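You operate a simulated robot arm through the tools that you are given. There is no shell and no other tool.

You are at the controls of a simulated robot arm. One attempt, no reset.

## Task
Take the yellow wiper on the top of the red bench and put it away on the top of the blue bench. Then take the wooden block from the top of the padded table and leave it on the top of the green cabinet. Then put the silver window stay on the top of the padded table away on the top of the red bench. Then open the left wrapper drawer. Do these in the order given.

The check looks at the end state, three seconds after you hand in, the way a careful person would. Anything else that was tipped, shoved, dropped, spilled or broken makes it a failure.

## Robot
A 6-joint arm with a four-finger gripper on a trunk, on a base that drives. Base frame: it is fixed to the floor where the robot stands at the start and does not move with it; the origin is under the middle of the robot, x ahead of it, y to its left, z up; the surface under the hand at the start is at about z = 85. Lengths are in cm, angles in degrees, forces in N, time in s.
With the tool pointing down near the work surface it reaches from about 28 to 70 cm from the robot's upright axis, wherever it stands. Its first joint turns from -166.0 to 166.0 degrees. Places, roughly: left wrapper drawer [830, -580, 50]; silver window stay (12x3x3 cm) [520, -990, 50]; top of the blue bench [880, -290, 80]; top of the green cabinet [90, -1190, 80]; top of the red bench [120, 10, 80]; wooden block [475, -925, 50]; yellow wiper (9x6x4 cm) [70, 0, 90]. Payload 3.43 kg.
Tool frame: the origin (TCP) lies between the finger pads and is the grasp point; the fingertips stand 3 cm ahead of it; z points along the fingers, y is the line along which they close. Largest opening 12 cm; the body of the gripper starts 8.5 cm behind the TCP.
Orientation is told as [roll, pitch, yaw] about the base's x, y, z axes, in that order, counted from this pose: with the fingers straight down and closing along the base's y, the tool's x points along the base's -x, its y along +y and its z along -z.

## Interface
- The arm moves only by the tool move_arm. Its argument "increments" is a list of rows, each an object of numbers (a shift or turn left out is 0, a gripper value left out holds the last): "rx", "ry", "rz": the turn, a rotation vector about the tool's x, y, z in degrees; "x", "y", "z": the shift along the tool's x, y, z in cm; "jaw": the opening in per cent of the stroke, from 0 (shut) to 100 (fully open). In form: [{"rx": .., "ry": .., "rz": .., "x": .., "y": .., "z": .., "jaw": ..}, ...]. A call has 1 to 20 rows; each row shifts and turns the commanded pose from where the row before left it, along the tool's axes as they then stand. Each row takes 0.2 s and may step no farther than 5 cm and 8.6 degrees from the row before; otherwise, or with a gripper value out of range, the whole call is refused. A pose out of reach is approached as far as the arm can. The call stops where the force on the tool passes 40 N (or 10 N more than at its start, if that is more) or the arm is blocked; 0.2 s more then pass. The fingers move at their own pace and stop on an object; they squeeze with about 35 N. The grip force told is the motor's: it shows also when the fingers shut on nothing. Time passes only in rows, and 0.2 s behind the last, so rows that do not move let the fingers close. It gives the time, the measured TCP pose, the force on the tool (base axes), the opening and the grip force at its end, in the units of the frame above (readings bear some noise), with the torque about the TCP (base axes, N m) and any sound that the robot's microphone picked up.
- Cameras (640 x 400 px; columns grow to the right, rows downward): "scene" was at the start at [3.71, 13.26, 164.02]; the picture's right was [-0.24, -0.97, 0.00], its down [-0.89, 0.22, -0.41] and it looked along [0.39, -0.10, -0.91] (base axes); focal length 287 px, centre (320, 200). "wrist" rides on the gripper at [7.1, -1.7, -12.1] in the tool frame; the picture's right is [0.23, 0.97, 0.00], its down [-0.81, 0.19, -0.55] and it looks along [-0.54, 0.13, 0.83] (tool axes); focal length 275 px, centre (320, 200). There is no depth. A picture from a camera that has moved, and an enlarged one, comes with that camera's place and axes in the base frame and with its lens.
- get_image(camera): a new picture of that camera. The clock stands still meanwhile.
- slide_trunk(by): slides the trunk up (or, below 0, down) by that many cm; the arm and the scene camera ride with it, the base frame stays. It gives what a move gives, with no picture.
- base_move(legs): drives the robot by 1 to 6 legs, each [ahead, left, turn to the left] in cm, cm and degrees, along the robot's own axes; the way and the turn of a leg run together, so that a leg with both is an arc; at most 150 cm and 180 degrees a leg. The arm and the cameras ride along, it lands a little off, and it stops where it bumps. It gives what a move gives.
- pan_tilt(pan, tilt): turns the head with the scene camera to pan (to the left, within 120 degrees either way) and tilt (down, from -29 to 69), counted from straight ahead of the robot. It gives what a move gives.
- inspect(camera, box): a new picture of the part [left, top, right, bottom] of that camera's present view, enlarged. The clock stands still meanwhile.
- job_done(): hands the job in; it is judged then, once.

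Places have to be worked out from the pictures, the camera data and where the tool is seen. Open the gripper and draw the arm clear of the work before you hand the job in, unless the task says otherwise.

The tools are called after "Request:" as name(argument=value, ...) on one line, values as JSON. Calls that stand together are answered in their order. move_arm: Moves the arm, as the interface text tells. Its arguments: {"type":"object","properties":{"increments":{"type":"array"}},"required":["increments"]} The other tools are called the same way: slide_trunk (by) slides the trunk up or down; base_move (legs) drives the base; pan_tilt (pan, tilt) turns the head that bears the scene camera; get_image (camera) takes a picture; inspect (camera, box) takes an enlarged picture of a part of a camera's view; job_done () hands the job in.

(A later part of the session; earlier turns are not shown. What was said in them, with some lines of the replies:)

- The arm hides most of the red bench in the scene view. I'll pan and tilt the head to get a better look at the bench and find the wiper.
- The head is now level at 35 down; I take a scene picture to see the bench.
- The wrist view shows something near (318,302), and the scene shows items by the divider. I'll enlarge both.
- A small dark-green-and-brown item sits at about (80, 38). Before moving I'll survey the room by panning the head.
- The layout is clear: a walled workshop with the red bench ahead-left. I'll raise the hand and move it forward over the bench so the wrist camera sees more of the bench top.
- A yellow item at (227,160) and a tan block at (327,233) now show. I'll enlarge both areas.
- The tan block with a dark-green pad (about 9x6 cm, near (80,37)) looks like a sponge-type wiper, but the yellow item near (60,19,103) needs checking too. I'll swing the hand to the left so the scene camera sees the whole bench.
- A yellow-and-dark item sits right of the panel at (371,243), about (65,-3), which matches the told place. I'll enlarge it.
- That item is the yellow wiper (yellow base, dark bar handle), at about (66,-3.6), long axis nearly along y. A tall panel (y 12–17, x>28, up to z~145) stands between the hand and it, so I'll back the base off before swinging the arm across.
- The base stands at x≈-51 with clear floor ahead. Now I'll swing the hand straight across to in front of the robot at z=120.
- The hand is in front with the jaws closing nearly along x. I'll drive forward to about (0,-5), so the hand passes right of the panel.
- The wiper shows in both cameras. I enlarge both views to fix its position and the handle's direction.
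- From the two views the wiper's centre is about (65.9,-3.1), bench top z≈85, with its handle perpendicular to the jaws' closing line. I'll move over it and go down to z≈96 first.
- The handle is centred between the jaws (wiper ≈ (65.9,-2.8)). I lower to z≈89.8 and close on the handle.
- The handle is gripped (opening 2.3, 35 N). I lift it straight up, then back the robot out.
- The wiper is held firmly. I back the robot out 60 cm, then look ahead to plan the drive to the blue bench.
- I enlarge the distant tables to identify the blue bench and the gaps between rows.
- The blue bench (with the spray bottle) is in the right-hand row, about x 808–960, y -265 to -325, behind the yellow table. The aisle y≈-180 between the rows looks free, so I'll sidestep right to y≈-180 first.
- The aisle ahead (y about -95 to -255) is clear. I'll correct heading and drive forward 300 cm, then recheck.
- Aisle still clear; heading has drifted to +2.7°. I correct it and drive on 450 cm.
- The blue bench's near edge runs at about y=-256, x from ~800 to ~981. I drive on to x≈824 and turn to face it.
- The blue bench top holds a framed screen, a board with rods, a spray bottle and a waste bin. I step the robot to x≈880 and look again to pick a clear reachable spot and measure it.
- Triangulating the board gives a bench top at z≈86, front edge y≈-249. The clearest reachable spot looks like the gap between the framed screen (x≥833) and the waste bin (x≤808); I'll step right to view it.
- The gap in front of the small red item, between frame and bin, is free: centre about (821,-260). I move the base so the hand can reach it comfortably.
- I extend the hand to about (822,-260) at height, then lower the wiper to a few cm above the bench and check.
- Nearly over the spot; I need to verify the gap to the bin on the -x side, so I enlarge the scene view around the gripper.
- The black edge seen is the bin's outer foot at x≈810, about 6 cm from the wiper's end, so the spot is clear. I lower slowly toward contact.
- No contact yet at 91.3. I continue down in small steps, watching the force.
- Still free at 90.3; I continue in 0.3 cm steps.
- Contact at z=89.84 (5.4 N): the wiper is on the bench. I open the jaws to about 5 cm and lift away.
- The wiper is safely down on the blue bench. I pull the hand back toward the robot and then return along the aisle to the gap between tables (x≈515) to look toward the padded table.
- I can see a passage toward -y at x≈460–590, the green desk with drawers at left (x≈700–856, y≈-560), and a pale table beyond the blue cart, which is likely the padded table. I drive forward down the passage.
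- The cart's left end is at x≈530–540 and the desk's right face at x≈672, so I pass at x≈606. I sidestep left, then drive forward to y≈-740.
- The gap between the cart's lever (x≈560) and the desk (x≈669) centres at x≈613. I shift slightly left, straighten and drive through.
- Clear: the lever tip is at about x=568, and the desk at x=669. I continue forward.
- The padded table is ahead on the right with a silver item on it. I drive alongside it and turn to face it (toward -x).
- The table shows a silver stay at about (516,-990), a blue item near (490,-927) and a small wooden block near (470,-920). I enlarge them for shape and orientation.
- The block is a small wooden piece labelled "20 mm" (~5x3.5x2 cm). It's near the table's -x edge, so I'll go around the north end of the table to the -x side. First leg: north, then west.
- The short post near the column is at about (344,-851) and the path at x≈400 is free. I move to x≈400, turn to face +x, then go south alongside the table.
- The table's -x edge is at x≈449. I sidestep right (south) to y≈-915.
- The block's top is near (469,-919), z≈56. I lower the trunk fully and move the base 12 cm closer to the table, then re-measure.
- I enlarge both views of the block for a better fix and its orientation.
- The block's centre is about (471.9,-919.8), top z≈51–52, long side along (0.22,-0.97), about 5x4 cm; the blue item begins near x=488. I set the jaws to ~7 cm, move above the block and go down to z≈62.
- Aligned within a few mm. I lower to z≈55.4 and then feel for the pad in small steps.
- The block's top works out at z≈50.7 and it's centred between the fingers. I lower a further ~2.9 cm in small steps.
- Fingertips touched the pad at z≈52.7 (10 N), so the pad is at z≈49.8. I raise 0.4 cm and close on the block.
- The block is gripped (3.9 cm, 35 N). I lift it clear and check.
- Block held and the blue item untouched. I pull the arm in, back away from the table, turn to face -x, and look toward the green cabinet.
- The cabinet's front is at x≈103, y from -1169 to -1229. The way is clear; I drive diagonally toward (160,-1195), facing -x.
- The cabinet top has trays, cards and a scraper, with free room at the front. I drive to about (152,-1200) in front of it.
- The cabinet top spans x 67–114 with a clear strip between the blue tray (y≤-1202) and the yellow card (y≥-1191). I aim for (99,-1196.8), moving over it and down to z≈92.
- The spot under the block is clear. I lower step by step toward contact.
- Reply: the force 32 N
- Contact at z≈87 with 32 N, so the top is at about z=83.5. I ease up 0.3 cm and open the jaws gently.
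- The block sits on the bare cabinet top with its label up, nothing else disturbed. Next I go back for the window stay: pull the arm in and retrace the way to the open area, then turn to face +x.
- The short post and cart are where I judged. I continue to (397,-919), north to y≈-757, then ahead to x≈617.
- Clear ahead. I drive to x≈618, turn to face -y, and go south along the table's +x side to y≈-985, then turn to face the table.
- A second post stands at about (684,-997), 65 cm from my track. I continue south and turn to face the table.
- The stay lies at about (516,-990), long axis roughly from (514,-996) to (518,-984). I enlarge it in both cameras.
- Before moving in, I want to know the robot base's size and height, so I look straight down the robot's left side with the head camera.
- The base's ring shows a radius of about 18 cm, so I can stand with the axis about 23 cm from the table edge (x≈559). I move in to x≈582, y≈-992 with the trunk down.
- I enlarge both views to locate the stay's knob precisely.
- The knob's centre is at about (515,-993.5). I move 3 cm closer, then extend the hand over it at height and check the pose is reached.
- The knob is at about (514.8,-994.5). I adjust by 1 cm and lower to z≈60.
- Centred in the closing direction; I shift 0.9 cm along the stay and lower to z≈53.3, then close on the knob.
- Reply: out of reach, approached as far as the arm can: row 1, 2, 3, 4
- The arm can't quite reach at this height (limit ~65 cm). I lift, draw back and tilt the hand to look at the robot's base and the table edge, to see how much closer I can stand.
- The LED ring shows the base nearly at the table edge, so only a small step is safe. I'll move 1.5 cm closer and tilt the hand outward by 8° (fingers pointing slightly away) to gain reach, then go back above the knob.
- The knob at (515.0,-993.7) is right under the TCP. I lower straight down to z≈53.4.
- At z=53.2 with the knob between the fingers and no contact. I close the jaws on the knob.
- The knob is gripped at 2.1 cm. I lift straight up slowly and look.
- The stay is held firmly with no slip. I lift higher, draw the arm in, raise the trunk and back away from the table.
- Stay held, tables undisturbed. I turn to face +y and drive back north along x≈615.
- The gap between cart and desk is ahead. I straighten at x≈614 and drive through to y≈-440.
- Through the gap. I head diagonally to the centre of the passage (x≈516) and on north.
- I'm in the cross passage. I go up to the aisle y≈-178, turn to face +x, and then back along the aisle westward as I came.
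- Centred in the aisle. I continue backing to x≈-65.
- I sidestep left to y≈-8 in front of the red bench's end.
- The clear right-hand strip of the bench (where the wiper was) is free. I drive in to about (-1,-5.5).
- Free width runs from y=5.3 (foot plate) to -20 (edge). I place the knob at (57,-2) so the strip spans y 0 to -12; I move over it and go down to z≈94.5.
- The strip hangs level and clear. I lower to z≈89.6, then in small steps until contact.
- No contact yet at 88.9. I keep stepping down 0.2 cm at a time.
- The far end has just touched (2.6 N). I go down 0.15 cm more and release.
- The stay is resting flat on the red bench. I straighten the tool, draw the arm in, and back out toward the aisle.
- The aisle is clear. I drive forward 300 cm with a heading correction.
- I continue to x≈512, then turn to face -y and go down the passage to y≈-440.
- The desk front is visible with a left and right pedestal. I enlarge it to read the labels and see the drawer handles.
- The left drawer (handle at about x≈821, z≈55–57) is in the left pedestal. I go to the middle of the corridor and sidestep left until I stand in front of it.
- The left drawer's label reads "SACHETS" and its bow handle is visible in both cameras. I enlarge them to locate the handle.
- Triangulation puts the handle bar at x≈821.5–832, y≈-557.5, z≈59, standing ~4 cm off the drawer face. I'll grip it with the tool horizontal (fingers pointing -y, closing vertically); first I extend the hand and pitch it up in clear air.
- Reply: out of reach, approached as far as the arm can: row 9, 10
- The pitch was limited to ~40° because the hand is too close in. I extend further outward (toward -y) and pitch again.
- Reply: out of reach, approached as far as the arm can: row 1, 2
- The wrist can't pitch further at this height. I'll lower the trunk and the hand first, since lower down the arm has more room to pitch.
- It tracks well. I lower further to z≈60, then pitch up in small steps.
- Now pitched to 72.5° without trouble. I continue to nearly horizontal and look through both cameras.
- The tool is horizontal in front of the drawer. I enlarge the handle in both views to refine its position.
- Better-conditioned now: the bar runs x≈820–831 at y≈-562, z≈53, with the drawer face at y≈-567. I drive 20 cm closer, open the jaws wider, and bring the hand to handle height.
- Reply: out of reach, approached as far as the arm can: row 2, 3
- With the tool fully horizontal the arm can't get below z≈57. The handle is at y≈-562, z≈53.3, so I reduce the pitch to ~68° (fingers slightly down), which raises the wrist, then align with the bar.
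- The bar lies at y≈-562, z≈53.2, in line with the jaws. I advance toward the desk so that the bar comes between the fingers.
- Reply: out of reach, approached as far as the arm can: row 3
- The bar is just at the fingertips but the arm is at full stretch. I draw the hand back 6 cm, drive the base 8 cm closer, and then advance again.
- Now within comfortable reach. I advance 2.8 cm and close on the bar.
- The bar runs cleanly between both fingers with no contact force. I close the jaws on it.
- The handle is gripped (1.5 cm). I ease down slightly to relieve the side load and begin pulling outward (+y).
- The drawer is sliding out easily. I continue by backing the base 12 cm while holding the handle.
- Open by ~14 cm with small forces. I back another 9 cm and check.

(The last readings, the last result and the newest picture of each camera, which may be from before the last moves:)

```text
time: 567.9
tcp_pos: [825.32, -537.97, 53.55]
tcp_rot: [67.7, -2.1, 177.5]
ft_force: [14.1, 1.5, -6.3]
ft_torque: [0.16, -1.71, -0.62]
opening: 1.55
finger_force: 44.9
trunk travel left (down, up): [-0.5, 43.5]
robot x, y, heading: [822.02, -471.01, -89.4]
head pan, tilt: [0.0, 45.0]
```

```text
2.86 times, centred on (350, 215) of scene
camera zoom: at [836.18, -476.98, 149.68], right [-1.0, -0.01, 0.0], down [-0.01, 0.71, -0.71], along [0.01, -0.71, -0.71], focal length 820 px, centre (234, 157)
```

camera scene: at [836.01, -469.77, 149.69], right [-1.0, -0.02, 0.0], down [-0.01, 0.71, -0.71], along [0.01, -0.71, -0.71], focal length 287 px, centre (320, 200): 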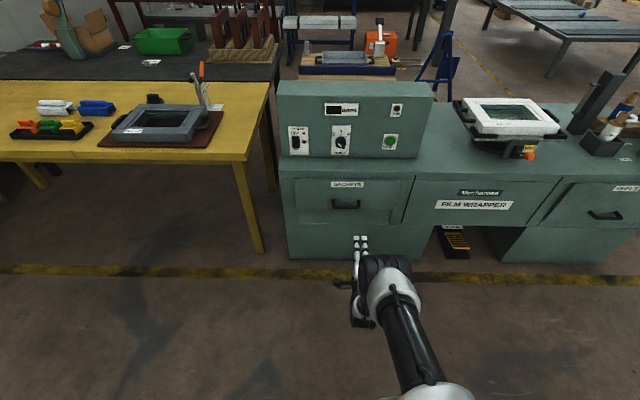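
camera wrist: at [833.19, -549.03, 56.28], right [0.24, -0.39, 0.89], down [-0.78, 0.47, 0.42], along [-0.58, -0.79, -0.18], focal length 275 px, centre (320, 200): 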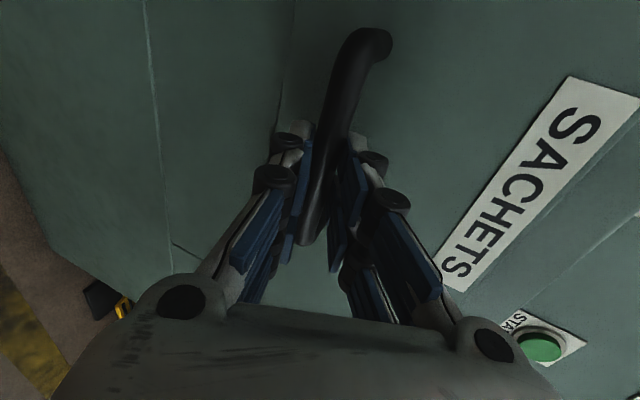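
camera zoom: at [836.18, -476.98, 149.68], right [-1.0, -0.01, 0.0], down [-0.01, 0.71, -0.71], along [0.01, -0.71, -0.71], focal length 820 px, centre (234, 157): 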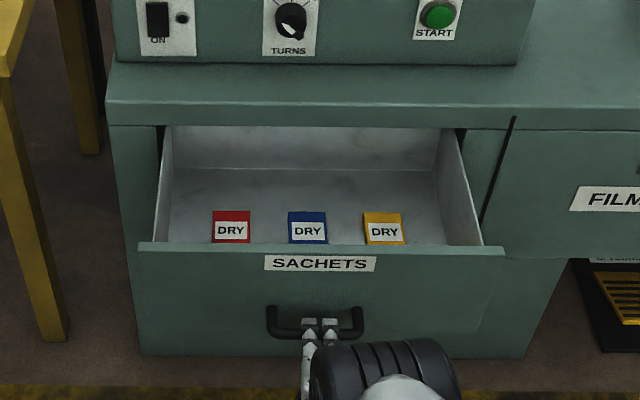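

Open by ~23 cm. I pull further with the arm, whose force limit will stop gently at the end of travel.

Request:
move_arm(increments=[{"x": 0.15, "y": -0.75, "z": -1.854}, {"y": -0.75, "z": -1.854}, {"y": -0.75, "z": -1.854}])

Request:
inspect(camera="scene", box=[270, 145, 430, 285])

```text
time: 568.8
tcp_pos: [825.58, -533.06, 53.67]
tcp_rot: [68.1, -1.6, 177.0]
ft_force: [1.0, -22.4, -23.2]
ft_torque: [0.3, -1.19, -0.65]
opening: 1.58
finger_force: 45.2
trunk travel left (down, up): [-0.5, 43.5]
robot x, y, heading: [821.88, -471.05, -89.4]
head pan, tilt: [0.0, 45.0]
stopped in row 3: the force on the tool passed its limit at 70 N (the readings are from after the stop); the commanded pose is now the measured one
```

```text
2.86 times, centred on (350, 215) of scene
camera zoom: at [836.11, -477.43, 149.64], right [-1.0, -0.01, 0.0], down [-0.01, 0.71, -0.7], along [0.01, -0.7, -0.71], focal length 820 px, centre (234, 157)
```

zoom: 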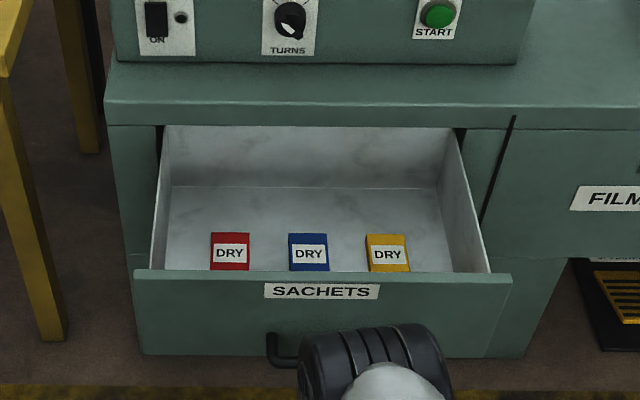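

The drawer has reached its stop, about 28 cm out. I relax the pull slightly and open the jaws.

Request:
move_arm(increments=[{"y": 0.06, "z": 0.15}, {"jaw": 20}, {"jaw": 35}, {"jaw": 48}, {"jaw": 48}])

Request:
get_image(camera="wrist")

```text
time: 570.0
tcp_pos: [825.6, -532.99, 54.08]
tcp_rot: [68.4, -2.0, 177.1]
ft_force: [0.0, 0.0, -0.1]
ft_torque: [0.01, -0.02, 0.01]
opening: 5.77
finger_force: 0.0
trunk travel left (down, up): [-0.5, 43.5]
robot x, y, heading: [822.01, -470.96, -89.3]
head pan, tilt: [0.0, 45.0]
```

```text
taken
camera wrist: at [833.36, -521.49, 56.62], right [0.24, -0.37, 0.9], down [-0.77, 0.48, 0.41], along [-0.58, -0.79, -0.17], focal length 275 px, centre (320, 200)
```

wrist: 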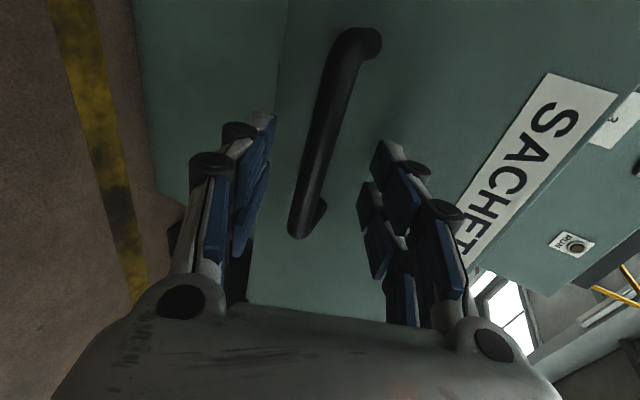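

The jaws are free of the bar. I back the base 22 cm straight away and check the drawer.

Request:
base_move(legs=[[-22, 0, 0]])

Request:
get_image(camera="scene")

```text
time: 571.6
tcp_pos: [825.4, -511.5, 54.09]
tcp_rot: [68.4, -1.9, 177.2]
ft_force: [0.5, -0.9, -0.3]
ft_torque: [0.0, 0.0, -0.02]
opening: 5.76
finger_force: 0.0
trunk travel left (down, up): [-0.5, 43.5]
robot x, y, heading: [822.06, -449.52, -89.6]
head pan, tilt: [0.0, 45.0]
```

```text
taken
camera scene: at [835.81, -455.5, 149.69], right [-1.0, -0.01, 0.0], down [-0.01, 0.71, -0.71], along [0.01, -0.71, -0.71], focal length 287 px, centre (320, 200)
```

scene: 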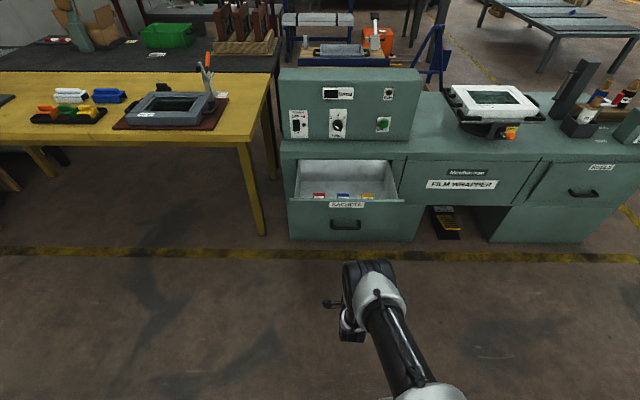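

The drawer stands fully open and nothing else has moved. I open the gripper fully and back the robot a bit further away before handing in.

Request:
move_arm(increments=[{"jaw": 70}, {"jaw": 100}, {"jaw": 100}, {"jaw": 100}])

Request:
base_move(legs=[[-12, 0, 0]])

Request:
inspect(camera="scene", box=[260, 120, 460, 270])

```text
time: 572.6
tcp_pos: [825.36, -511.59, 54.09]
tcp_rot: [68.4, -1.8, 177.2]
ft_force: [-0.1, 0.1, 0.2]
ft_torque: [-0.03, 0.0, -0.03]
opening: 11.94
finger_force: 0.0
trunk travel left (down, up): [-0.5, 43.5]
robot x, y, heading: [821.86, -449.44, -89.3]
head pan, tilt: [0.0, 45.0]
```

```text
time: 573.9
tcp_pos: [825.25, -499.76, 54.22]
tcp_rot: [68.5, -1.8, 177.3]
ft_force: [-0.1, 0.9, -0.2]
ft_torque: [0.03, -0.01, 0.01]
opening: 11.97
finger_force: 0.1
trunk travel left (down, up): [-0.5, 43.5]
robot x, y, heading: [821.69, -438.07, -89.2]
head pan, tilt: [0.0, 45.0]
```

```text
2.67 times, centred on (360, 195) of scene
camera zoom: at [835.64, -443.64, 149.69], right [-1.0, -0.01, 0.0], down [-0.01, 0.71, -0.71], along [0.01, -0.71, -0.71], focal length 765 px, centre (213, 213)
```

zoom: 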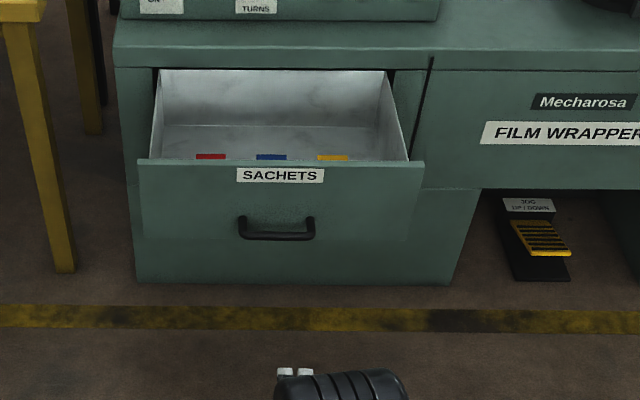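

All four jobs are done: the wiper is on the blue bench, the block is on the green cabinet, the stay is on the red bench, and the left wrapper drawer is fully open. The gripper is open and clear of the work, so I hand in.

Request:
job_done()

```text
The job is handed in.
```

I did all four jobs in the order given and handed the work in; I haven't been told how it was judged.

- **Yellow wiper:** it sits on the blue bench at about (822, -260), in the gap between the framed screen and the waste bin.
- **Wooden block:** it rests label-up on the bare top of the green cabinet at about (99, -1197), between the blue tray and the yellow card.
- **Silver window stay:** it lies flat on the red bench, with its knob at about (57, -2), on the right-hand side where the wiper had been.
- **Left wrapper drawer ("SACHETS"):** it is pulled out to its stop, about 28 cm. The sachets are still inside.

I saw nothing else tipped, moved or dropped in the pictures I took along the way. I didn't drive back to look again at the wiper, block or stay after placing them. The gripper is open and the robot stands clear of the drawer.
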